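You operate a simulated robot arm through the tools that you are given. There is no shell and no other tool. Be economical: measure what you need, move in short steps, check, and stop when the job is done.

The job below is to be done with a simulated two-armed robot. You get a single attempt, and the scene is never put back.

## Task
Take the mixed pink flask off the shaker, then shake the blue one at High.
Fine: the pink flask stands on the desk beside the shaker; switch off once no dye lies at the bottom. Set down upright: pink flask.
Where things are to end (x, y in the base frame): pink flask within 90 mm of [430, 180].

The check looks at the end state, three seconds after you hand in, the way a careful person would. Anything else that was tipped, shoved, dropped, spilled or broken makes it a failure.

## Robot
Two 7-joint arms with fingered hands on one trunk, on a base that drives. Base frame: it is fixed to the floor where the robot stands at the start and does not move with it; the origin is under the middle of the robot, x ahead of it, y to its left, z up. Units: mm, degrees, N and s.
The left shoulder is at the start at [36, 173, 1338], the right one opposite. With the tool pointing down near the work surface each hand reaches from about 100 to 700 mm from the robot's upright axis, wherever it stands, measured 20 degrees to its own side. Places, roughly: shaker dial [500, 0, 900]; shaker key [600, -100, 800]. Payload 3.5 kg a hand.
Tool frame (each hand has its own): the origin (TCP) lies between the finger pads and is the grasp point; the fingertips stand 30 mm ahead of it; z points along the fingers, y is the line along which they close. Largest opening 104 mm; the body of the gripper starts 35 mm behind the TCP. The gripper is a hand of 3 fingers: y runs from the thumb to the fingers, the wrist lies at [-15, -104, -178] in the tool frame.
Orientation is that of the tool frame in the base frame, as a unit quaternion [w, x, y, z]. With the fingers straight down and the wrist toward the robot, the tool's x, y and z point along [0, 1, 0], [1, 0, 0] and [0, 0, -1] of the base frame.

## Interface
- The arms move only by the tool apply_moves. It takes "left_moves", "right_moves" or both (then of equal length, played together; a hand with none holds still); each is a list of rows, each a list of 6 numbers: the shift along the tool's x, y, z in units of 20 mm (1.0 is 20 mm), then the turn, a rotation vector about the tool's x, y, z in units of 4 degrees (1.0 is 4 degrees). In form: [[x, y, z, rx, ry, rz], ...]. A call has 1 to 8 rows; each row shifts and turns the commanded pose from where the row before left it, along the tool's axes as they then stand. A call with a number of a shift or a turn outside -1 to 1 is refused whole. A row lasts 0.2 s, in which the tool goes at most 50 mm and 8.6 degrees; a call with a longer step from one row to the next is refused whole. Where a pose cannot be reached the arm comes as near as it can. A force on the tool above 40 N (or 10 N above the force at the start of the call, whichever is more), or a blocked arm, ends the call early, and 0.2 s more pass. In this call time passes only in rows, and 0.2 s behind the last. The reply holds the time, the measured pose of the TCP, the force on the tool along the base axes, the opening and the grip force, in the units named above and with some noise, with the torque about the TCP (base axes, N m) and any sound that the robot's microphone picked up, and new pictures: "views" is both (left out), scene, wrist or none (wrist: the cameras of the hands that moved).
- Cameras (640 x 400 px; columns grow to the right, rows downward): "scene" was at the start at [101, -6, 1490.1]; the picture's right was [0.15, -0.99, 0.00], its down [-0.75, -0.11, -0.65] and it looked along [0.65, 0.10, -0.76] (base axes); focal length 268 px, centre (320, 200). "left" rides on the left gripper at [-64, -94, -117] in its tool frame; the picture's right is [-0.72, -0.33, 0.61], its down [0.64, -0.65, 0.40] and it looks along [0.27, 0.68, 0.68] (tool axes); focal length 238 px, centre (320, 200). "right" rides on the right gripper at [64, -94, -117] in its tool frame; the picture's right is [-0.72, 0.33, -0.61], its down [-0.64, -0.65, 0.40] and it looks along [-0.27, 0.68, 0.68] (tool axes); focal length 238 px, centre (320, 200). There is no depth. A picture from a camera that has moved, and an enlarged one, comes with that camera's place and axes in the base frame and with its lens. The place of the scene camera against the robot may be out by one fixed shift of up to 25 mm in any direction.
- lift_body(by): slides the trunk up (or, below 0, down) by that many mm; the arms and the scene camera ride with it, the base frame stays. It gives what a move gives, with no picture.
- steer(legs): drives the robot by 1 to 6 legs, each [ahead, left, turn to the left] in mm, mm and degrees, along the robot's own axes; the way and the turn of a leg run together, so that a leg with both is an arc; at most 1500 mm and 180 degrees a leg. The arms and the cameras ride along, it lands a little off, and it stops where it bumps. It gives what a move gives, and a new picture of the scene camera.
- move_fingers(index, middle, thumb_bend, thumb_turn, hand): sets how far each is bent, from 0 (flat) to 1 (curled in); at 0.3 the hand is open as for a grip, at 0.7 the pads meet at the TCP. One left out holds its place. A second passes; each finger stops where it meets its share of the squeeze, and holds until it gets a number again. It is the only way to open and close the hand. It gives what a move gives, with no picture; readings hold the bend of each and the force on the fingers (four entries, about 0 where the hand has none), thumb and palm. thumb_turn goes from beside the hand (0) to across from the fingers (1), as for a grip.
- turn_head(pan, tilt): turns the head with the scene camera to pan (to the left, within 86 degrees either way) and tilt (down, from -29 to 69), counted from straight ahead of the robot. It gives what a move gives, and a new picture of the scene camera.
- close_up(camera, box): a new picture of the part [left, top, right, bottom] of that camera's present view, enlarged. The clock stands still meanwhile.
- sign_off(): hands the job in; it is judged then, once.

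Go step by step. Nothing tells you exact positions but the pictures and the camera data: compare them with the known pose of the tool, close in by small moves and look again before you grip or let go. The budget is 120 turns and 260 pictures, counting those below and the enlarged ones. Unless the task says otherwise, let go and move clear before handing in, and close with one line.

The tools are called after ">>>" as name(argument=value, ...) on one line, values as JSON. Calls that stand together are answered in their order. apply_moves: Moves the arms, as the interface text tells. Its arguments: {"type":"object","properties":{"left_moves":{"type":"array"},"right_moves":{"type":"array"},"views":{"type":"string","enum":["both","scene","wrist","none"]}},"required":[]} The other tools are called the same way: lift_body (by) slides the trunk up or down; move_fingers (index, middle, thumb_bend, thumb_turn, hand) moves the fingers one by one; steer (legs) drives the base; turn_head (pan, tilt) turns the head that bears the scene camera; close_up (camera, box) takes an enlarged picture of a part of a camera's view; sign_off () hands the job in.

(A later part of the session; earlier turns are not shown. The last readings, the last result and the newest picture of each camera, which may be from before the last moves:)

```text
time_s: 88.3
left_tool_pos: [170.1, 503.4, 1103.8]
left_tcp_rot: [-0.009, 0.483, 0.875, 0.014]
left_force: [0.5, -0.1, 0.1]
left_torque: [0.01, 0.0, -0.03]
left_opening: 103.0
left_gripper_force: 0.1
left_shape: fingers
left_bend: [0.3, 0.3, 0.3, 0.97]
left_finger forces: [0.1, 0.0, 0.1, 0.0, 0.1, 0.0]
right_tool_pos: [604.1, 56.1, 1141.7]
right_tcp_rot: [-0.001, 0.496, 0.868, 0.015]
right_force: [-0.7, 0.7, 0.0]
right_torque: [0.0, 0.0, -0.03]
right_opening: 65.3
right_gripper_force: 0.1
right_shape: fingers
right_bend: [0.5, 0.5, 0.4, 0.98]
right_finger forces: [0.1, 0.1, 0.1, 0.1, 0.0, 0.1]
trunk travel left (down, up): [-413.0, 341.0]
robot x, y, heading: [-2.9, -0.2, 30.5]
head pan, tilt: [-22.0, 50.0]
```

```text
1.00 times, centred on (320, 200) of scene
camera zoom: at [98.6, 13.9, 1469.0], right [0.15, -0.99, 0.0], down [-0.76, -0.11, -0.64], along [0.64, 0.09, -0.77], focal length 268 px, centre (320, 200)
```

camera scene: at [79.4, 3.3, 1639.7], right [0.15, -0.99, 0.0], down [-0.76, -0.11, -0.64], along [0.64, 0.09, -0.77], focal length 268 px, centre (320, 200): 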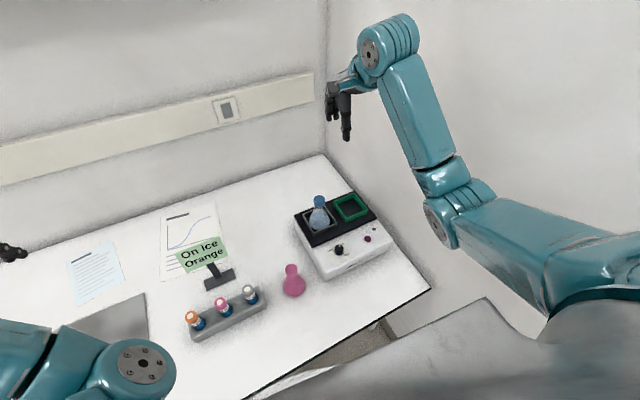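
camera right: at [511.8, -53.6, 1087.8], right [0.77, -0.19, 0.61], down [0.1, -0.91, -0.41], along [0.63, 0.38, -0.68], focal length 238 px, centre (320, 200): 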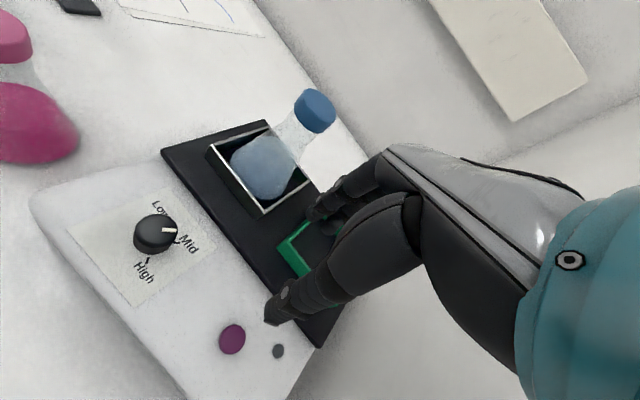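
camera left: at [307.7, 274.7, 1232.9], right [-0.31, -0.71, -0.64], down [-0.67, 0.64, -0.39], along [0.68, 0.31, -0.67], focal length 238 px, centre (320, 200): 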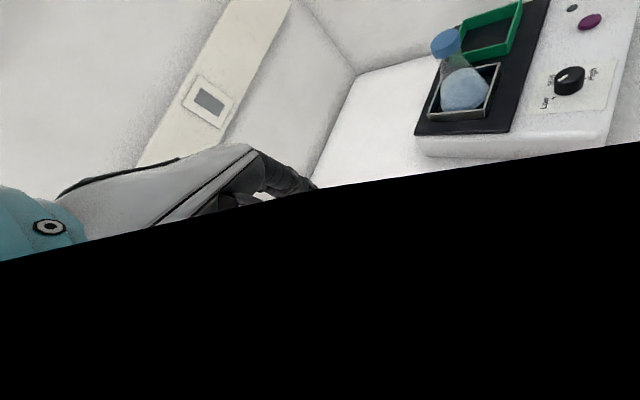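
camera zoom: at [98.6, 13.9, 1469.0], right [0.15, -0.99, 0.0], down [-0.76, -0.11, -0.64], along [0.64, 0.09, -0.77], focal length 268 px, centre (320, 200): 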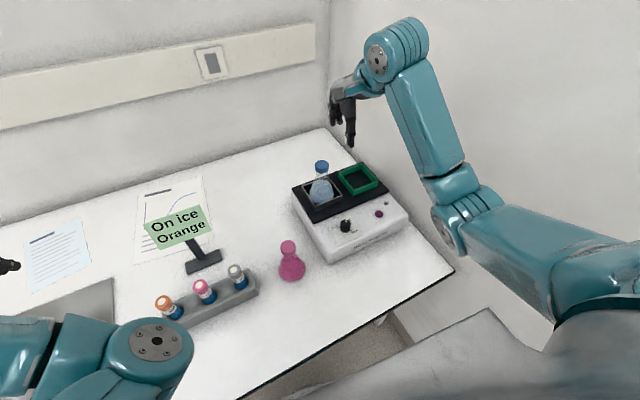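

The elbow bend is good. I move over the dial, then turn the hand anticlockwise again.

>>> apply_moves(right_moves=[[0.1, -0.98, 0, 0.1, -0.05, 0], [0.1, -0.98, 0, 0.1, -0.05, 0], [0.1, -0.98, 0, 0.1, -0.05, 0], [0.1, -0.96, 0, 0.07, -0.06, 0], [0, 0, 0.5, 0, 0, -1], [0, 0, 0.5, 0, 0, -1], [0, 0, 0.5, 0, 0, -1], [0, 0, 0.5, 0, 0, -1]], views="none")

>>> apply_moves(right_moves=[[0, 0, 0.7, 0, 0, -1], [0, 0, 0.7, 0, 0, -1], [0, 0, 0.7, 0, 0, -1], [0, 0, 0.7, 0, 0, -1], [0, 0, 0.7, 0, 0, -1], [0, 0, 0.7, 0, 0, -1]], views="both")

```text
time_s: 90.1
left_tool_pos: [170.5, 503.3, 1103.5]
left_tcp_rot: [-0.008, 0.484, 0.875, 0.016]
left_force: [0.7, -0.5, -0.8]
left_torque: [-0.01, 0.0, -0.01]
left_opening: 103.1
left_gripper_force: 0.0
left_shape: fingers
left_bend: [0.3, 0.3, 0.3, 0.97]
left_finger forces: [0.1, 0.0, 0.1, 0.1, 0.0, 0.0]
right_tool_pos: [534.3, 24.1, 1100.9]
right_tcp_rot: [-0.001, 0.371, 0.929, 0.001]
right_force: [0.4, 0.4, -0.5]
right_torque: [0.0, 0.0, 0.03]
right_opening: 64.9
right_gripper_force: 0.1
right_shape: fingers
right_bend: [0.5, 0.5, 0.4, 0.98]
right_finger forces: [0.0, 0.0, 0.0, 0.0, 0.0, 0.0]
trunk travel left (down, up): [-413.0, 341.0]
robot x, y, heading: [-0.8, 4.7, 30.1]
head pan, tilt: [-22.0, 50.0]
```

```text
time_s: 91.5
left_tool_pos: [169.7, 503.3, 1103.5]
left_tcp_rot: [-0.009, 0.482, 0.876, 0.015]
left_force: [-0.8, -0.5, 0.3]
left_torque: [-0.01, 0.0, 0.0]
left_opening: 103.0
left_gripper_force: 0.2
left_shape: fingers
left_bend: [0.3, 0.3, 0.3, 0.97]
left_finger forces: [0.0, 0.0, 0.0, 0.0, 0.1, 0.0]
right_tool_pos: [532.9, 23.8, 1015.8]
right_tcp_rot: [0.0, 0.169, 0.986, 0.001]
right_force: [-0.6, -0.1, -0.4]
right_torque: [0.0, -0.02, -0.02]
right_opening: 65.3
right_gripper_force: 0.0
right_shape: fingers
right_bend: [0.5, 0.5, 0.4, 0.98]
right_finger forces: [0.1, 0.1, 0.0, 0.0, 0.0, 0.1]
trunk travel left (down, up): [-413.0, 341.0]
robot x, y, heading: [-0.2, 3.7, 30.4]
head pan, tilt: [-22.0, 50.0]
camera scene: at [98.9, 14.0, 1468.9], right [0.15, -0.99, 0.0], down [-0.76, -0.11, -0.64], along [0.64, 0.09, -0.77], focal length 268 px, centre (320, 200)
camera right: at [439.7, -44.5, 1132.3], right [0.79, 0.07, 0.61], down [0.39, -0.83, -0.41], along [0.48, 0.56, -0.68], focal length 238 px, centre (320, 200)
```

scene: 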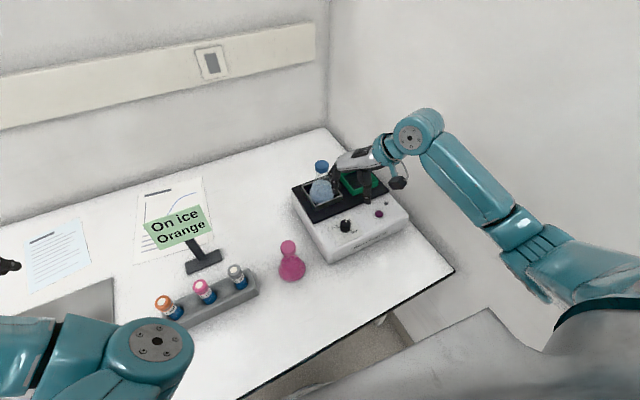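
right: 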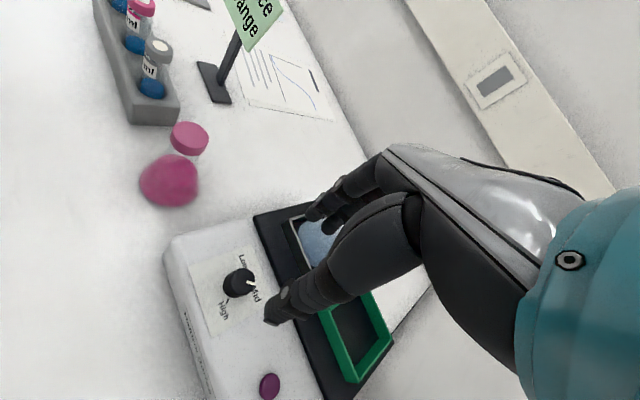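

Before gripping I rehearse the clockwise turn here in free air, to be sure the arm follows all the way.

>>> apply_moves(right_moves=[[0, 0, 0, 0, 0, 1], [0, 0, 0, 0, 0, 1], [0, 0, 0, 0, 0, 1], [0, 0, 0, 0, 0, 1], [0, 0, 0, 0, 0, 1], [0, 0, 0, 0, 0, 1], [0, 0, 0, 0, 0, 1], [0, 0, 0, 0, 0, 1]], views="none")

>>> apply_moves(right_moves=[[0, 0, 0, 0, 0, 1], [0, 0, 0, 0, 0, 1], [0, 0, 0, 0, 0, 1], [0, 0, 0, 0, 0, 1], [0, 0, 0, 0, 0, 1], [0, 0, 0, 0, 0, 1], [0, 0, 0, 0, 0, 1], [0, 0, 0, 0, 0, 1]], views="scene")

```text
time_s: 93.3
left_tool_pos: [169.6, 503.9, 1104.4]
left_tcp_rot: [-0.009, 0.483, 0.876, 0.015]
left_force: [-0.8, 0.1, 0.7]
left_torque: [-0.01, 0.01, -0.03]
left_opening: 102.6
left_gripper_force: 0.0
left_shape: fingers
left_bend: [0.3, 0.3, 0.3, 0.97]
left_finger forces: [0.0, 0.1, 0.0, 0.1, 0.0, 0.1]
right_tool_pos: [533.1, 25.2, 1014.7]
right_tcp_rot: [-0.002, 0.436, 0.9, 0.0]
right_force: [-0.7, 0.7, 0.4]
right_torque: [0.02, -0.04, 0.04]
right_opening: 65.3
right_gripper_force: 0.1
right_shape: fingers
right_bend: [0.5, 0.5, 0.4, 0.98]
right_finger forces: [0.0, 0.0, 0.0, 0.0, 0.0, 0.0]
trunk travel left (down, up): [-413.0, 341.0]
robot x, y, heading: [0.3, -1.9, 30.4]
head pan, tilt: [-22.0, 50.0]
```

```text
time_s: 95.1
left_tool_pos: [170.1, 504.6, 1103.5]
left_tcp_rot: [-0.009, 0.484, 0.875, 0.015]
left_force: [-0.3, -0.1, 0.3]
left_torque: [0.02, 0.04, 0.01]
left_opening: 102.9
left_gripper_force: 0.0
left_shape: fingers
left_bend: [0.3, 0.3, 0.3, 0.97]
left_finger forces: [0.0, 0.0, 0.0, 0.0, 0.0, 0.1]
right_tool_pos: [532.3, 24.1, 1016.4]
right_tcp_rot: [-0.001, 0.667, 0.745, 0.0]
right_force: [0.1, 0.8, 0.1]
right_torque: [0.02, 0.04, -0.02]
right_opening: 64.9
right_gripper_force: 0.1
right_shape: fingers
right_bend: [0.5, 0.5, 0.4, 0.98]
right_finger forces: [0.0, 0.0, 0.1, 0.1, 0.0, 0.0]
trunk travel left (down, up): [-413.0, 341.0]
robot x, y, heading: [2.9, 0.7, 30.5]
head pan, tilt: [-22.0, 50.0]
camera scene: at [98.7, 14.3, 1468.9], right [0.15, -0.99, 0.0], down [-0.76, -0.11, -0.64], along [0.64, 0.09, -0.77], focal length 268 px, centre (320, 200)
```

scene: 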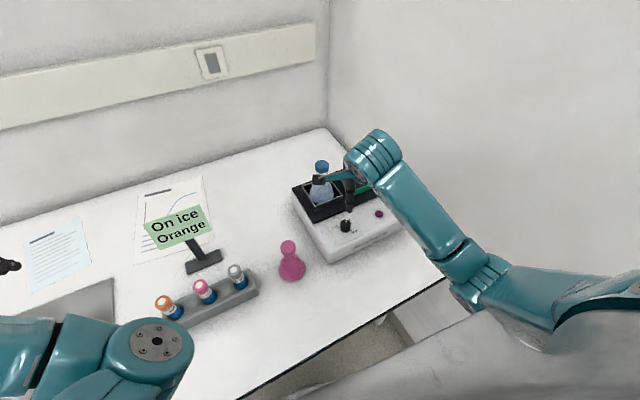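

The full 64° turn works without drift. I go back anticlockwise, then descend on the knob with a narrow opening.

>>> apply_moves(right_moves=[[0, 0, 0, 0, 0, -1], [0, 0, 0, 0, 0, -1], [0, 0, 0, 0, 0, -1], [0, 0, 0, 0, 0, -1], [0, 0, 0, 0, 0, -1], [0, 0, 0, 0, 0, -1], [0, 0, 0, 0, 0, -1], [0, 0, 0, 0, 0, -1]], views="none")

>>> apply_moves(right_moves=[[0, 0, 0, 0, 0, -1], [0, 0, 0, 0, 0, -1], [0, 0, 0, 0, 0, -1], [0, 0, 0, 0, 0, -1], [0, 0, 0, 0, 0, -1], [0, 0, 0, 0, 0, -1], [0, 0, 0, 0, 0, -1], [0, 0, 0, 0, 0, -1]], views="none")

>>> move_fingers(hand="right", index=0.52, middle=0.52, thumb_bend=0.52)

>>> close_up(camera="right", box=[190, 235, 290, 325])

```text
time_s: 96.9
left_tool_pos: [169.8, 502.8, 1104.2]
left_tcp_rot: [-0.008, 0.483, 0.875, 0.015]
left_force: [-0.8, 1.1, -0.3]
left_torque: [-0.02, 0.02, -0.01]
left_opening: 102.8
left_gripper_force: 0.1
left_shape: fingers
left_bend: [0.3, 0.3, 0.3, 0.97]
left_finger forces: [0.1, 0.0, 0.0, 0.1, 0.0, 0.0]
right_tool_pos: [533.3, 22.9, 1016.4]
right_tcp_rot: [-0.001, 0.434, 0.901, 0.001]
right_force: [-0.4, 0.2, -0.3]
right_torque: [0.01, 0.03, 0.0]
right_opening: 65.1
right_gripper_force: 0.0
right_shape: fingers
right_bend: [0.5, 0.5, 0.4, 0.98]
right_finger forces: [0.0, 0.0, 0.0, 0.0, 0.0, 0.0]
trunk travel left (down, up): [-413.0, 341.0]
robot x, y, heading: [0.2, 3.6, 30.3]
head pan, tilt: [-22.0, 50.0]
```

```text
time_s: 98.7
left_tool_pos: [169.9, 503.9, 1103.8]
left_tcp_rot: [-0.008, 0.483, 0.875, 0.015]
left_force: [0.5, 0.7, 0.1]
left_torque: [0.04, 0.02, 0.02]
left_opening: 103.0
left_gripper_force: 0.0
left_shape: fingers
left_bend: [0.3, 0.3, 0.3, 0.97]
left_finger forces: [0.0, 0.0, 0.0, 0.0, 0.1, 0.1]
right_tool_pos: [533.0, 23.7, 1016.4]
right_tcp_rot: [0.0, 0.169, 0.986, 0.001]
right_force: [-0.5, 0.3, -0.4]
right_torque: [0.04, 0.0, 0.01]
right_opening: 65.2
right_gripper_force: 0.1
right_shape: fingers
right_bend: [0.5, 0.5, 0.4, 0.98]
right_finger forces: [0.0, 0.0, 0.0, 0.0, 0.0, 0.0]
trunk travel left (down, up): [-413.0, 341.0]
robot x, y, heading: [2.2, 4.8, 30.1]
head pan, tilt: [-22.0, 50.0]
```

```text
time_s: 99.7
left_tool_pos: [170.7, 502.7, 1103.2]
left_tcp_rot: [-0.009, 0.483, 0.876, 0.014]
left_force: [-0.5, 0.0, 0.3]
left_torque: [-0.03, 0.04, -0.01]
left_opening: 102.6
left_gripper_force: 0.0
left_shape: fingers
left_bend: [0.3, 0.3, 0.3, 0.97]
left_finger forces: [0.0, 0.0, 0.0, 0.0, 0.1, 0.0]
right_tool_pos: [532.9, 24.6, 1016.3]
right_tcp_rot: [-0.001, 0.17, 0.985, 0.001]
right_force: [0.2, 0.0, 0.5]
right_torque: [0.01, -0.03, 0.01]
right_opening: 47.6
right_gripper_force: 0.2
right_shape: fingers
right_bend: [0.52, 0.52, 0.52, 0.98]
right_finger forces: [0.0, 0.0, 0.0, 0.0, 0.0, 0.0]
trunk travel left (down, up): [-413.0, 341.0]
robot x, y, heading: [-3.7, -3.1, 30.5]
head pan, tilt: [-22.0, 50.0]
```

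```text
4.44 times, centred on (240, 280) of right
camera zoom: at [439.6, -44.3, 1132.8], right [0.79, 0.07, 0.61], down [0.38, -0.83, -0.41], along [0.48, 0.56, -0.68], focal length 1059 px, centre (676, -156)
```

zoom: 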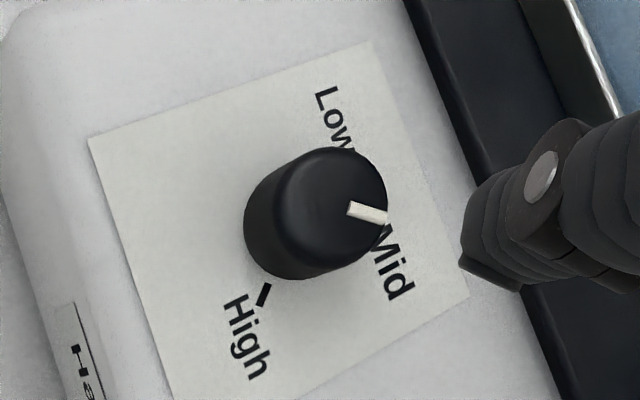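

The knob turns freely without snapping, and the pointer is close to Mid, so about 96° remains. I descend, grip and turn.

>>> apply_moves(right_moves=[[-0.05, -0.05, 1, 0, 0, 0], [0, 0, 1, 0, 0, 0], [0, 0, 1, 0, 0, 0], [0, 0, 1, 0, 0, 0], [0, 0, 1, 0, 0, 0], [0, 0, 0.9, 0, 0, 0], [0, 0, 0.6, 0, 0, 0], [0, 0, 0.4, 0, 0, 0]], views="none")

>>> move_fingers(hand="right", index=0.68, middle=0.68, thumb_bend=0.68)

>>> close_up(camera="right", box=[210, 160, 410, 340])

```text
time_s: 101.5
left_tool_pos: [170.2, 504.0, 1104.1]
left_tcp_rot: [-0.009, 0.484, 0.875, 0.015]
left_force: [0.1, 1.0, 0.2]
left_torque: [0.01, -0.01, 0.0]
left_opening: 102.8
left_gripper_force: 0.0
left_shape: fingers
left_bend: [0.3, 0.3, 0.3, 0.97]
left_finger forces: [0.1, 0.0, 0.1, 0.0, 0.0, 0.1]
right_tool_pos: [533.2, 23.9, 877.8]
right_tcp_rot: [-0.001, 0.17, 0.985, 0.001]
right_force: [0.2, 0.0, 0.7]
right_torque: [0.02, -0.02, -0.01]
right_opening: 47.3
right_gripper_force: 0.0
right_shape: fingers
right_bend: [0.52, 0.52, 0.52, 0.98]
right_finger forces: [0.0, 0.0, 0.1, 0.0, 0.1, 0.0]
trunk travel left (down, up): [-413.0, 341.0]
robot x, y, heading: [0.0, 3.2, 30.5]
head pan, tilt: [-22.0, 50.0]
```

```text
time_s: 102.5
left_tool_pos: [170.5, 503.6, 1103.4]
left_tcp_rot: [-0.009, 0.483, 0.875, 0.013]
left_force: [0.7, -0.5, 0.6]
left_torque: [0.0, 0.01, 0.01]
left_opening: 102.7
left_gripper_force: 0.1
left_shape: fingers
left_bend: [0.3, 0.3, 0.3, 0.97]
left_finger forces: [0.1, 0.1, 0.0, 0.0, 0.0, 0.1]
right_tool_pos: [534.8, 24.1, 877.5]
right_tcp_rot: [0.0, 0.169, 0.986, 0.001]
right_force: [2.2, 7.6, -2.3]
right_torque: [0.18, -0.07, 0.05]
right_opening: 20.2
right_gripper_force: 7.3
right_shape: fingers
right_bend: [0.62, 0.63, 0.64, 0.97]
right_finger forces: [5.0, 6.1, 0.1, 0.0, 3.6, 0.0]
trunk travel left (down, up): [-413.0, 341.0]
robot x, y, heading: [-3.2, 1.2, 30.5]
head pan, tilt: [-22.0, 50.0]
```

```text
2.22 times, centred on (310, 250) of right
camera zoom: at [440.5, -44.5, 994.7], right [0.79, 0.07, 0.61], down [0.39, -0.83, -0.41], along [0.48, 0.56, -0.68], focal length 530 px, centre (342, 89)
```

zoom: 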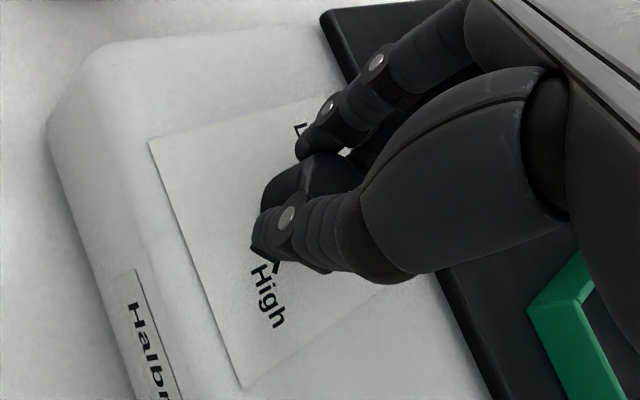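

Good grip. I turn 24° clockwise first and check the position.

>>> apply_moves(right_moves=[[0, 0.05, 0, 0, 0, 1], [0, 0, 0, 0, 0, 1], [0, 0, 0, 0, 0, 1], [0, 0, 0, 0, 0, 1], [0, 0, 0, 0, 0, 1], [0, 0, 0, 0, 0, 1]], views="wrist")

```text
time_s: 103.9
left_tool_pos: [170.3, 505.2, 1104.2]
left_tcp_rot: [-0.009, 0.483, 0.875, 0.013]
left_force: [0.1, 0.1, 0.5]
left_torque: [0.0, -0.03, -0.03]
left_opening: 102.9
left_gripper_force: 0.1
left_shape: fingers
left_bend: [0.3, 0.3, 0.3, 0.97]
left_finger forces: [0.0, 0.0, 0.0, 0.1, 0.0, 0.0]
right_tool_pos: [533.4, 25.5, 878.1]
right_tcp_rot: [-0.001, 0.371, 0.929, 0.001]
right_force: [3.2, 7.0, -0.2]
right_torque: [0.2, -0.12, 0.04]
right_opening: 20.2
right_gripper_force: 7.7
right_shape: fingers
right_bend: [0.62, 0.63, 0.64, 0.97]
right_finger forces: [5.9, 5.5, 0.0, 0.0, 4.0, 0.0]
trunk travel left (down, up): [-413.0, 341.0]
robot x, y, heading: [0.4, 2.0, 30.2]
head pan, tilt: [-22.0, 50.0]
camera right: at [421.6, -0.5, 994.7], right [0.75, -0.26, 0.61], down [0.01, -0.91, -0.41], along [0.67, 0.31, -0.68], focal length 238 px, centre (320, 200)
```

right: 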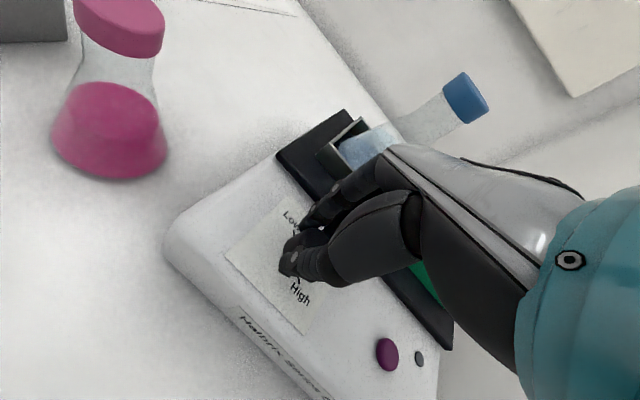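

Position holds. I turn a further 40°, to the end of the rehearsed range.

>>> apply_moves(right_moves=[[0, 0, 0, 0, 0, 1], [0, 0, 0, 0, 0, 1], [0, 0, 0, 0, 0, 1], [0, 0, 0, 0, 0, 1], [0, 0, 0, 0, 0, 1]], views="none")

>>> apply_moves(right_moves=[[0, 0, 0, 0, 0, 1], [0, 0, 0, 0, 0, 1], [0, 0, 0, 0, 0, 1], [0, 0, 0, 0, 0, 1], [0, 0, 0, 0, 0, 1]], views="wrist")

```text
time_s: 105.1
left_tool_pos: [170.4, 503.2, 1103.1]
left_tcp_rot: [-0.009, 0.483, 0.875, 0.014]
left_force: [-0.1, 0.1, 0.3]
left_torque: [-0.01, 0.0, 0.0]
left_opening: 102.7
left_gripper_force: 0.0
left_shape: fingers
left_bend: [0.3, 0.3, 0.3, 0.97]
left_finger forces: [0.0, 0.1, 0.0, 0.0, 0.1, 0.0]
right_tool_pos: [535.6, 25.6, 877.9]
right_tcp_rot: [0.0, 0.527, 0.85, 0.001]
right_force: [6.3, 7.6, 1.4]
right_torque: [0.24, -0.21, 0.02]
right_opening: 20.0
right_gripper_force: 8.6
right_shape: fingers
right_bend: [0.61, 0.63, 0.65, 0.96]
right_finger forces: [7.2, 6.1, 0.0, 0.1, 3.9, 0.0]
trunk travel left (down, up): [-413.0, 341.0]
robot x, y, heading: [-0.5, 5.8, 30.3]
head pan, tilt: [-22.0, 50.0]
```

```text
time_s: 106.3
left_tool_pos: [171.6, 504.8, 1103.2]
left_tcp_rot: [-0.008, 0.483, 0.876, 0.013]
left_force: [0.0, 0.4, 0.2]
left_torque: [-0.01, 0.01, -0.03]
left_opening: 102.8
left_gripper_force: 0.1
left_shape: fingers
left_bend: [0.3, 0.3, 0.3, 0.97]
left_finger forces: [0.0, 0.1, 0.1, 0.1, 0.0, 0.0]
right_tool_pos: [534.0, 23.8, 877.5]
right_tcp_rot: [0.0, 0.666, 0.746, -0.001]
right_force: [8.9, 6.8, 0.4]
right_torque: [0.18, -0.27, 0.02]
right_opening: 20.1
right_gripper_force: 8.8
right_shape: fingers
right_bend: [0.61, 0.63, 0.65, 0.96]
right_finger forces: [7.9, 5.7, 0.1, 0.1, 4.1, 0.1]
trunk travel left (down, up): [-413.0, 341.0]
robot x, y, heading: [0.1, 4.4, 30.4]
head pan, tilt: [-22.0, 50.0]
camera right: at [432.5, 76.5, 994.9], right [0.4, -0.68, 0.61], down [-0.58, -0.71, -0.41], along [0.71, -0.19, -0.68], focal length 238 px, centre (320, 200)
```

right: 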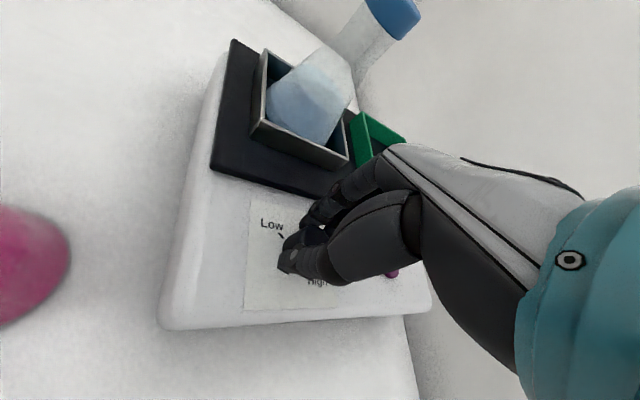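

Turned 64° with no drift. I try three more rows carefully.

>>> apply_moves(right_moves=[[0, 0, 0, 0, 0, 1], [0, 0, 0, 0, 0, 1], [0, 0, 0, 0, 0, 1]], views="scene")

```text
time_s: 107.1
left_tool_pos: [172.1, 502.5, 1103.7]
left_tcp_rot: [-0.009, 0.484, 0.875, 0.014]
left_force: [-0.8, 0.2, 0.4]
left_torque: [0.0, 0.01, -0.04]
left_opening: 102.7
left_gripper_force: 0.1
left_shape: fingers
left_bend: [0.3, 0.3, 0.3, 0.97]
left_finger forces: [0.1, 0.1, 0.0, 0.1, 0.1, 0.0]
right_tool_pos: [534.3, 24.9, 879.2]
right_tcp_rot: [-0.002, 0.74, 0.672, 0.0]
right_force: [9.4, 6.6, 1.3]
right_torque: [0.13, -0.29, 0.05]
right_opening: 20.4
right_gripper_force: 9.2
right_shape: fingers
right_bend: [0.6, 0.63, 0.65, 0.96]
right_finger forces: [8.5, 5.1, 0.0, 0.0, 4.6, 0.1]
trunk travel left (down, up): [-413.0, 341.0]
robot x, y, heading: [1.5, 7.2, 30.2]
head pan, tilt: [-22.0, 50.0]
camera scene: at [99.9, 14.9, 1468.8], right [0.15, -0.99, 0.0], down [-0.76, -0.11, -0.64], along [0.64, 0.09, -0.77], focal length 268 px, centre (320, 200)
```

scene: 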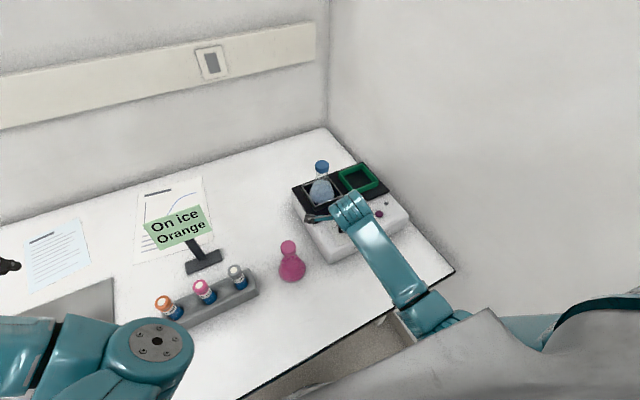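

>>> apply_moves(right_moves=[[0, 0, 0, 0, 0, 1], [0, 0, 0, 0, 0, 1], [0, 0, 0, 0, 0, 1]], views="wrist")

```text
time_s: 107.9
left_tool_pos: [171.3, 503.9, 1102.5]
left_tcp_rot: [-0.009, 0.483, 0.876, 0.014]
left_force: [0.2, 1.0, 0.2]
left_torque: [0.0, 0.01, -0.01]
left_opening: 102.6
left_gripper_force: 0.0
left_shape: fingers
left_bend: [0.3, 0.3, 0.3, 0.97]
left_finger forces: [0.0, 0.0, 0.0, 0.1, 0.0, 0.0]
right_tool_pos: [534.5, 25.0, 877.6]
right_tcp_rot: [-0.002, 0.807, 0.591, 0.0]
right_force: [10.6, 5.8, 0.5]
right_torque: [0.13, -0.33, 0.07]
right_opening: 20.6
right_gripper_force: 8.6
right_shape: fingers
right_bend: [0.6, 0.63, 0.65, 0.96]
right_finger forces: [9.0, 4.7, 0.0, 0.1, 4.8, 0.0]
trunk travel left (down, up): [-413.0, 341.0]
robot x, y, heading: [-2.9, 0.2, 30.7]
head pan, tilt: [-22.0, 50.0]
camera right: at [462.8, 112.8, 994.8], right [0.09, -0.79, 0.61], down [-0.82, -0.41, -0.4], along [0.57, -0.46, -0.68], focal length 238 px, centre (320, 200)
```

right: 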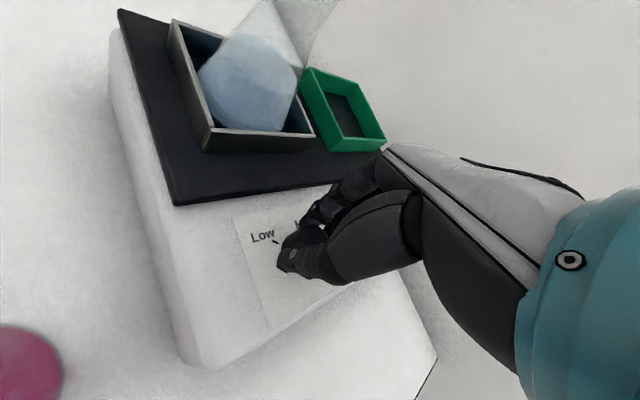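

88° done; about two more rows should bring it to High.

>>> apply_moves(right_moves=[[0, 0, 0, 0, 0, 1], [0, 0, 0, 0, 0, 0.9]], views="none")

>>> move_fingers(hand="right", index=0.5, middle=0.5, thumb_bend=0.5)

>>> apply_moves(right_moves=[[0, 0, -0.5, 0, 0, 0], [0, 0, -1, 0, 0, 0], [0, 0, -1, 0, 0, 0], [0, 0, -1, 0, 0, 0]], views="wrist")

```text
time_s: 108.5
left_tool_pos: [172.0, 504.1, 1103.9]
left_tcp_rot: [-0.009, 0.483, 0.875, 0.013]
left_force: [-0.4, -0.3, 0.4]
left_torque: [-0.01, 0.01, 0.0]
left_opening: 103.0
left_gripper_force: 0.0
left_shape: fingers
left_bend: [0.3, 0.3, 0.3, 0.97]
left_finger forces: [0.0, 0.0, 0.0, 0.1, 0.0, 0.1]
right_tool_pos: [533.5, 25.6, 878.8]
right_tcp_rot: [-0.001, 0.844, 0.537, 0.0]
right_force: [12.8, 7.5, 0.7]
right_torque: [0.19, -0.35, 0.21]
right_opening: 20.7
right_gripper_force: 10.0
right_shape: fingers
right_bend: [0.6, 0.63, 0.65, 0.96]
right_finger forces: [10.7, 5.1, 0.0, 0.1, 4.2, 0.0]
trunk travel left (down, up): [-413.0, 341.0]
robot x, y, heading: [3.2, 3.0, 30.5]
head pan, tilt: [-22.0, 50.0]
```

```text
time_s: 109.5
left_tool_pos: [170.6, 503.8, 1104.0]
left_tcp_rot: [-0.009, 0.483, 0.876, 0.015]
left_force: [-0.4, -0.9, 0.3]
left_torque: [-0.01, 0.01, 0.02]
left_opening: 102.9
left_gripper_force: 0.0
left_shape: fingers
left_bend: [0.3, 0.3, 0.3, 0.97]
left_finger forces: [0.1, 0.0, 0.0, 0.0, 0.0, 0.1]
right_tool_pos: [533.1, 22.9, 877.2]
right_tcp_rot: [-0.001, 0.844, 0.536, 0.0]
right_force: [-0.1, 1.4, 0.4]
right_torque: [0.01, 0.0, 0.02]
right_opening: 51.3
right_gripper_force: 0.1
right_shape: fingers
right_bend: [0.5, 0.5, 0.5, 0.97]
right_finger forces: [0.0, 0.0, 0.0, 0.0, 0.0, 0.0]
trunk travel left (down, up): [-413.0, 341.0]
robot x, y, heading: [-0.9, 3.2, 30.6]
head pan, tilt: [-22.0, 50.0]
```

```text
time_s: 110.7
left_tool_pos: [169.6, 504.5, 1105.1]
left_tcp_rot: [-0.01, 0.482, 0.876, 0.015]
left_force: [0.6, 0.0, -0.5]
left_torque: [0.01, -0.01, 0.01]
left_opening: 102.7
left_gripper_force: 0.1
left_shape: fingers
left_bend: [0.3, 0.3, 0.3, 0.97]
left_finger forces: [0.0, 0.0, 0.0, 0.0, 0.0, 0.1]
right_tool_pos: [547.8, -1.9, 949.3]
right_tcp_rot: [0.03, 0.848, 0.529, -0.001]
right_force: [0.3, 0.6, -0.5]
right_torque: [-0.03, 0.0, -0.03]
right_opening: 51.7
right_gripper_force: 0.1
right_shape: fingers
right_bend: [0.5, 0.5, 0.5, 0.97]
right_finger forces: [0.0, 0.0, 0.0, 0.1, 0.1, 0.0]
trunk travel left (down, up): [-413.0, 341.0]
robot x, y, heading: [-0.1, 3.1, 30.4]
head pan, tilt: [-22.0, 50.0]
stopped in row 4 (right hand): the arm was blocked; the commanded pose is now the measured one
camera right: at [486.5, 102.4, 1059.4], right [-0.04, -0.76, 0.65], down [-0.85, -0.31, -0.41], along [0.52, -0.57, -0.63], focal length 238 px, centre (320, 200)
```

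right: 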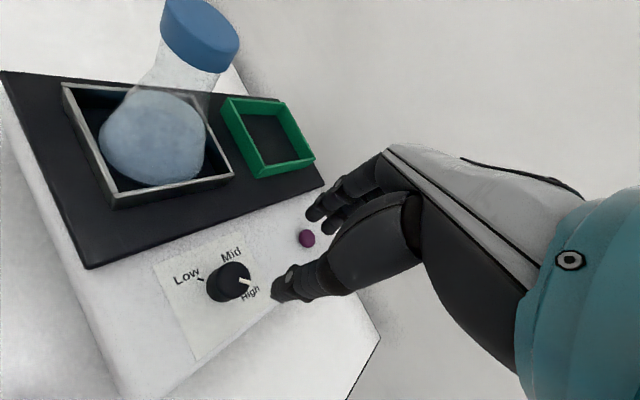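

The pointer looks to be at High; I zoom in to verify. The arm blocked slightly on lifting, so next I rotate back anticlockwise.

>>> close_up(camera="right", box=[160, 230, 300, 330])

>>> apply_moves(right_moves=[[0, 0, 0, 0.2, 0.4, -1], [0, 0, 0, 0.2, 0.4, -1], [0, 0, 0, 0, 0, -1], [0, 0, 0, 0, 0, -1], [0, 0, 0, 0, 0, -1], [0, 0, 0, 0, 0, -1], [0, 0, 0, 0, 0, -1], [0, 0, 0, 0, 0, -1]], views="both")

```text
4.00 times, centred on (230, 280) of right
camera zoom: at [486.5, 102.4, 1059.4], right [-0.04, -0.76, 0.65], down [-0.85, -0.31, -0.41], along [0.52, -0.57, -0.63], focal length 953 px, centre (680, -120)
```

zoom: 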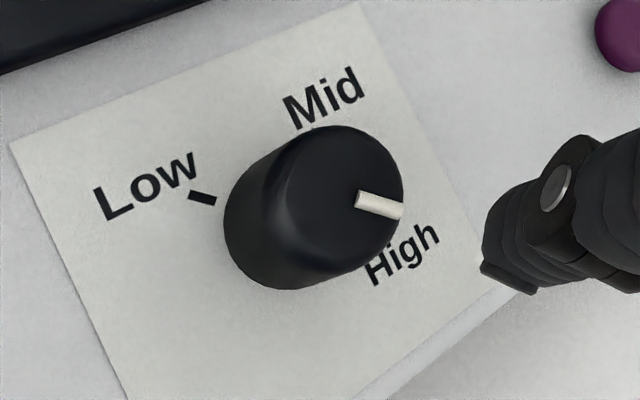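

```text
time_s: 112.5
left_tool_pos: [170.6, 503.7, 1104.0]
left_tcp_rot: [-0.009, 0.482, 0.876, 0.015]
left_force: [0.6, -0.5, 0.5]
left_torque: [0.0, -0.03, 0.0]
left_opening: 102.7
left_gripper_force: 0.0
left_shape: fingers
left_bend: [0.3, 0.3, 0.3, 0.97]
left_finger forces: [0.0, 0.0, 0.1, 0.1, 0.0, 0.0]
right_tool_pos: [546.1, -0.1, 948.4]
right_tcp_rot: [0.003, 0.668, 0.744, 0.011]
right_force: [-0.2, 0.7, 0.1]
right_torque: [0.02, 0.0, -0.01]
right_opening: 51.6
right_gripper_force: 0.1
right_shape: fingers
right_bend: [0.5, 0.5, 0.5, 0.97]
right_finger forces: [0.0, 0.1, 0.1, 0.0, 0.0, 0.1]
trunk travel left (down, up): [-413.0, 341.0]
robot x, y, heading: [-0.0, 2.6, 30.2]
head pan, tilt: [-22.0, 50.0]
camera scene: at [98.9, 13.9, 1468.9], right [0.15, -0.99, 0.0], down [-0.76, -0.11, -0.64], along [0.64, 0.09, -0.77], focal length 268 px, centre (320, 200)
camera right: at [441.7, 51.3, 1063.8], right [0.39, -0.69, 0.61], down [-0.57, -0.7, -0.43], along [0.72, -0.18, -0.67], focal length 238 px, centre (320, 200)
```

scene: 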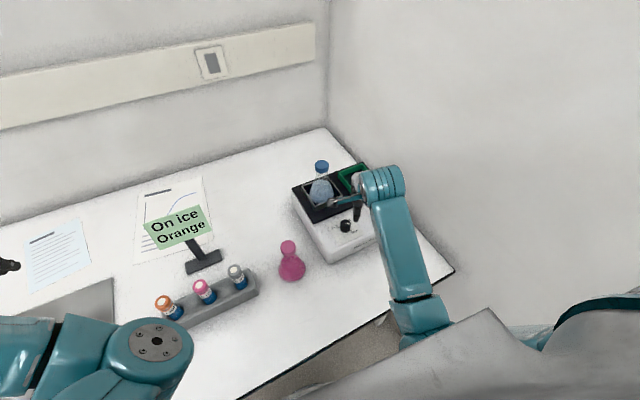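
right: 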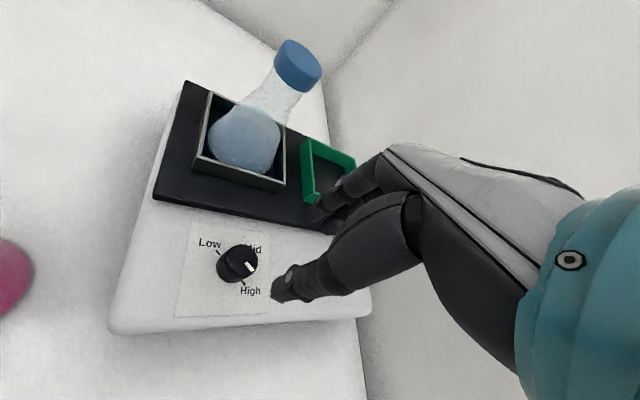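

The pointer is at High: it measures -98° and lies exactly opposite the Low tick. Next is the key, so I close the fingers into a point, straighten up and move over it.

>>> move_fingers(hand="right", index=0.7, middle=0.7, thumb_bend=0.7)

>>> apply_moves(right_moves=[[0, 0, -0.3, 0.2, -0.1, -1], [0, 0, -0.3, 0, 0, -1], [0, 0, -0.2, 0, 0, -1], [0, 0, 0, 0, 0, -1], [0, 0, 0, 0, 0, -1], [0, 0, 0, 0, 0, -1]], views="none")

```text
time_s: 113.5
left_tool_pos: [169.4, 504.1, 1102.2]
left_tcp_rot: [-0.009, 0.483, 0.876, 0.014]
left_force: [0.3, -0.5, 0.0]
left_torque: [0.0, -0.01, 0.0]
left_opening: 102.9
left_gripper_force: 0.1
left_shape: fingers
left_bend: [0.3, 0.3, 0.3, 0.97]
left_finger forces: [0.0, 0.1, 0.0, 0.1, 0.1, 0.1]
right_tool_pos: [546.7, 1.3, 948.7]
right_tcp_rot: [0.003, 0.668, 0.744, 0.012]
right_force: [0.4, -0.4, 0.4]
right_torque: [-0.01, 0.01, -0.05]
right_opening: 1.5
right_gripper_force: 0.0
right_shape: fingers
right_bend: [0.7, 0.7, 0.7, 0.97]
right_finger forces: [0.0, 0.0, 0.1, 0.0, 0.0, 0.0]
trunk travel left (down, up): [-413.0, 341.0]
robot x, y, heading: [-0.7, 0.8, 30.4]
head pan, tilt: [-22.0, 50.0]
```

```text
time_s: 114.9
left_tool_pos: [170.0, 502.7, 1103.8]
left_tcp_rot: [-0.01, 0.484, 0.875, 0.015]
left_force: [-0.6, -0.4, 0.6]
left_torque: [-0.01, 0.01, 0.02]
left_opening: 102.8
left_gripper_force: 0.0
left_shape: fingers
left_bend: [0.3, 0.3, 0.3, 0.97]
left_finger forces: [0.0, 0.1, 0.0, 0.0, 0.0, 0.0]
right_tool_pos: [547.2, -1.3, 964.0]
right_tcp_rot: [0.004, 0.497, 0.868, 0.005]
right_force: [0.4, 0.7, 0.1]
right_torque: [-0.01, -0.02, 0.01]
right_opening: 1.4
right_gripper_force: 0.1
right_shape: fingers
right_bend: [0.7, 0.7, 0.7, 0.97]
right_finger forces: [0.0, 0.0, 0.0, 0.0, 0.0, 0.0]
trunk travel left (down, up): [-413.0, 341.0]
robot x, y, heading: [1.7, -0.4, 30.1]
head pan, tilt: [-22.0, 50.0]
```

>>> apply_moves(right_moves=[[-0.9, 0.1, 0.3, 0, 0, 0], [-0.9, 0.1, 0.3, 0, 0, 0], [-0.9, 0.1, 0.3, 0, 0, 0], [-0.9, 0.1, 0.3, 0, 0, 0], [-0.8, 0.1, 0.3, 0, 0, 0]], views="both")

>>> close_up(camera="right", box=[220, 180, 380, 320])

```text
time_s: 116.1
left_tool_pos: [171.1, 502.2, 1103.9]
left_tcp_rot: [-0.009, 0.484, 0.875, 0.015]
left_force: [0.2, 0.0, 0.5]
left_torque: [0.0, -0.01, 0.0]
left_opening: 102.7
left_gripper_force: 0.0
left_shape: fingers
left_bend: [0.3, 0.3, 0.3, 0.97]
left_finger forces: [0.0, 0.1, 0.1, 0.1, 0.0, 0.1]
right_tool_pos: [599.7, -70.8, 935.3]
right_tcp_rot: [0.003, 0.499, 0.867, 0.004]
right_force: [0.0, 0.2, -0.8]
right_torque: [0.03, 0.03, 0.0]
right_opening: 1.5
right_gripper_force: 0.0
right_shape: fingers
right_bend: [0.7, 0.7, 0.7, 0.97]
right_finger forces: [0.0, 0.0, 0.0, 0.1, 0.0, 0.0]
trunk travel left (down, up): [-413.0, 341.0]
robot x, y, heading: [-6.2, 1.9, 30.0]
head pan, tilt: [-22.0, 50.0]
camera scene: at [99.0, 13.8, 1468.9], right [0.15, -0.99, 0.0], down [-0.76, -0.11, -0.64], along [0.64, 0.09, -0.77], focal length 268 px, centre (320, 200)
camera right: at [483.8, -64.3, 1050.8], right [0.64, -0.46, 0.62], down [-0.24, -0.88, -0.41], along [0.73, 0.11, -0.67], focal length 238 px, centre (320, 200)
```

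scene: 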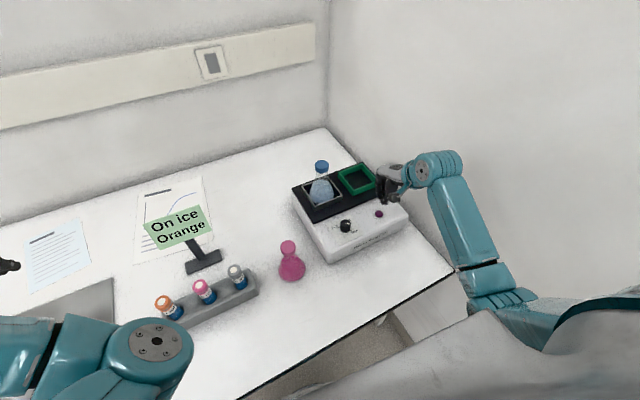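
right: 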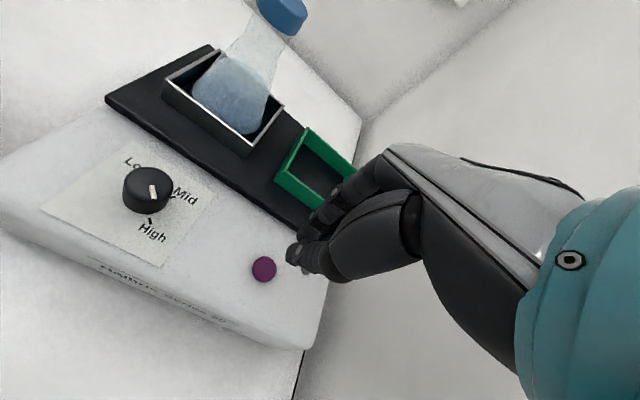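

```text
2.86 times, centred on (300, 250) of right
camera zoom: at [483.8, -64.3, 1050.8], right [0.64, -0.46, 0.62], down [-0.24, -0.88, -0.41], along [0.73, 0.11, -0.67], focal length 681 px, centre (377, 57)
```

zoom: 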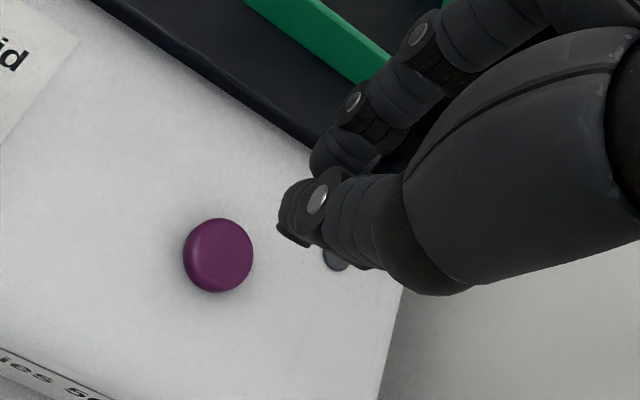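

The key is centred under the fingertips at (598, -73). I come down to just above it, then press slowly.

>>> apply_moves(right_moves=[[0, -0.1, 0.9, 0, 0, 0], [0, 0, 0.9, 0, 0, 0], [0, 0, 0.5, 0, 0, 0]], views="none")

>>> apply_moves(right_moves=[[0, 0, 0.2, 0, 0, 0], [0, 0, 0.15, 0, 0, 0], [0, 0, 0.15, 0, 0, 0]], views="wrist")

>>> close_up(camera="right", box=[220, 180, 380, 320])

```text
time_s: 116.9
left_tool_pos: [169.9, 503.3, 1104.0]
left_tcp_rot: [-0.009, 0.483, 0.875, 0.015]
left_force: [0.1, -0.1, -0.3]
left_torque: [0.0, 0.0, -0.02]
left_opening: 102.7
left_gripper_force: 0.1
left_shape: fingers
left_bend: [0.3, 0.3, 0.3, 0.97]
left_finger forces: [0.1, 0.0, 0.0, 0.0, 0.0, 0.0]
right_tool_pos: [598.1, -70.0, 890.1]
right_tcp_rot: [0.002, 0.498, 0.867, 0.004]
right_force: [-0.1, -0.5, -0.5]
right_torque: [0.02, 0.01, 0.04]
right_opening: 1.2
right_gripper_force: 0.1
right_shape: fingers
right_bend: [0.7, 0.7, 0.7, 0.97]
right_finger forces: [0.0, 0.0, 0.0, 0.0, 0.0, 0.0]
trunk travel left (down, up): [-413.0, 341.0]
robot x, y, heading: [-2.1, 2.1, 30.3]
head pan, tilt: [-22.0, 50.0]
```

```text
time_s: 117.7
left_tool_pos: [170.3, 503.8, 1103.7]
left_tcp_rot: [-0.009, 0.483, 0.875, 0.015]
left_force: [-0.4, 0.5, -0.6]
left_torque: [-0.01, 0.0, -0.01]
left_opening: 102.8
left_gripper_force: 0.1
left_shape: fingers
left_bend: [0.3, 0.3, 0.3, 0.97]
left_finger forces: [0.0, 0.0, 0.0, 0.0, 0.0, 0.0]
right_tool_pos: [598.6, -72.4, 879.5]
right_tcp_rot: [0.004, 0.499, 0.867, 0.005]
right_force: [0.3, -0.2, 0.5]
right_torque: [0.01, 0.02, -0.02]
right_opening: 1.7
right_gripper_force: 0.1
right_shape: fingers
right_bend: [0.7, 0.7, 0.7, 0.97]
right_finger forces: [0.0, 0.0, 0.0, 0.0, 0.0, 0.0]
trunk travel left (down, up): [-413.0, 341.0]
robot x, y, heading: [-0.5, 0.7, 30.2]
head pan, tilt: [-22.0, 50.0]
camera right: at [482.4, -64.7, 994.9], right [0.64, -0.46, 0.62], down [-0.24, -0.88, -0.41], along [0.73, 0.11, -0.67], focal length 238 px, centre (320, 200)
```

right: 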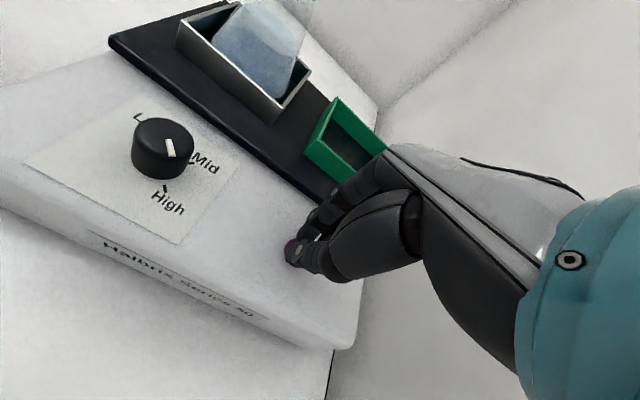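

```text
2.86 times, centred on (300, 250) of right
camera zoom: at [482.4, -64.7, 994.9], right [0.64, -0.46, 0.62], down [-0.24, -0.88, -0.41], along [0.73, 0.11, -0.67], focal length 681 px, centre (377, 57)
```

zoom: 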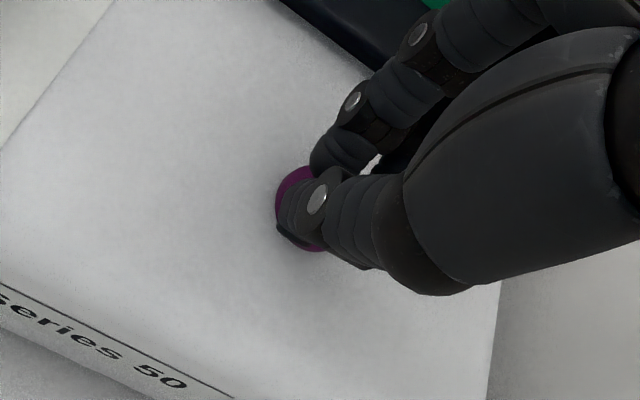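

The fingertips are right over the key and the dial still reads High. I press down in 2 mm rows, watching force and sound.

>>> apply_moves(right_moves=[[0, 0, 0.12, 0, 0, 0], [0, 0, 0.12, 0, 0, 0], [0, 0, 0.1, 0, 0, 0], [0, 0, 0.1, 0, 0, 0]], views="none")

```text
time_s: 118.7
left_tool_pos: [169.9, 503.4, 1105.6]
left_tcp_rot: [-0.008, 0.483, 0.876, 0.015]
left_force: [-0.1, -0.2, 0.3]
left_torque: [-0.02, -0.02, 0.0]
left_opening: 103.0
left_gripper_force: 0.2
left_shape: fingers
left_bend: [0.3, 0.3, 0.3, 0.97]
left_finger forces: [0.0, 0.0, 0.1, 0.0, 0.0, 0.0]
right_tool_pos: [598.3, -72.4, 871.4]
right_tcp_rot: [0.003, 0.498, 0.867, 0.005]
right_force: [1.4, -0.2, 4.1]
right_torque: [0.06, -0.06, 0.02]
right_opening: 0.8
right_gripper_force: 2.5
right_shape: fingers
right_bend: [0.7, 0.7, 0.7, 0.97]
right_finger forces: [4.1, 0.4, 0.0, 0.1, 0.0, 0.0]
trunk travel left (down, up): [-413.0, 341.0]
robot x, y, heading: [0.5, 3.3, 30.5]
head pan, tilt: [-22.0, 50.0]
heard: click
```

A click was heard at 4 N. I lift off and check whether the shaker is running.

>>> apply_moves(right_moves=[[0, 0, -0.5, 0, 0, 0], [0, 0, -1, 0, 0, 0]], views="wrist")

>>> close_up(camera="scene", box=[280, 140, 420, 270])

```text
time_s: 119.3
left_tool_pos: [170.4, 503.9, 1104.2]
left_tcp_rot: [-0.008, 0.483, 0.876, 0.015]
left_force: [0.3, -0.1, 0.4]
left_torque: [0.02, 0.01, 0.01]
left_opening: 102.7
left_gripper_force: 0.1
left_shape: fingers
left_bend: [0.3, 0.3, 0.3, 0.97]
left_finger forces: [0.0, 0.0, 0.0, 0.0, 0.0, 0.0]
right_tool_pos: [597.9, -71.1, 900.5]
right_tcp_rot: [0.002, 0.499, 0.867, 0.005]
right_force: [0.3, -0.1, -0.1]
right_torque: [0.01, -0.03, -0.01]
right_opening: 1.4
right_gripper_force: 0.1
right_shape: fingers
right_bend: [0.7, 0.7, 0.7, 0.97]
right_finger forces: [0.0, 0.1, 0.1, 0.0, 0.0, 0.0]
trunk travel left (down, up): [-413.0, 341.0]
robot x, y, heading: [-2.9, 3.6, 30.4]
head pan, tilt: [-22.0, 50.0]
camera right: at [481.4, -65.2, 1015.9], right [0.64, -0.46, 0.62], down [-0.24, -0.88, -0.41], along [0.73, 0.11, -0.67], focal length 238 px, centre (320, 200)
```

right: 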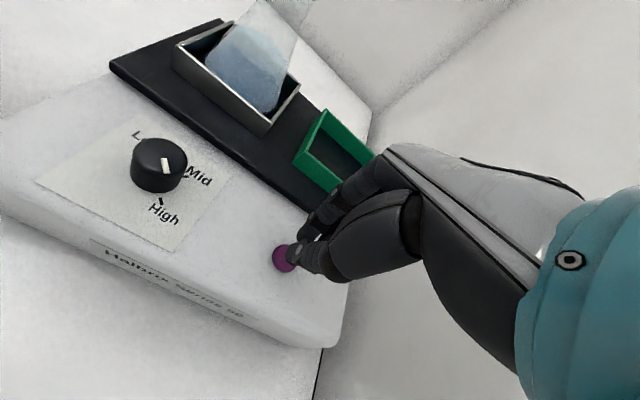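

```text
3.08 times, centred on (350, 205) of scene
camera zoom: at [98.7, 14.0, 1468.9], right [0.15, -0.99, 0.0], down [-0.76, -0.11, -0.64], along [0.64, 0.09, -0.77], focal length 824 px, centre (228, 185)
```

zoom: 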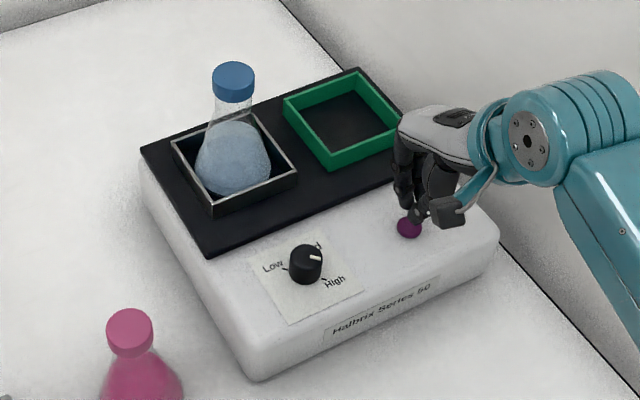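

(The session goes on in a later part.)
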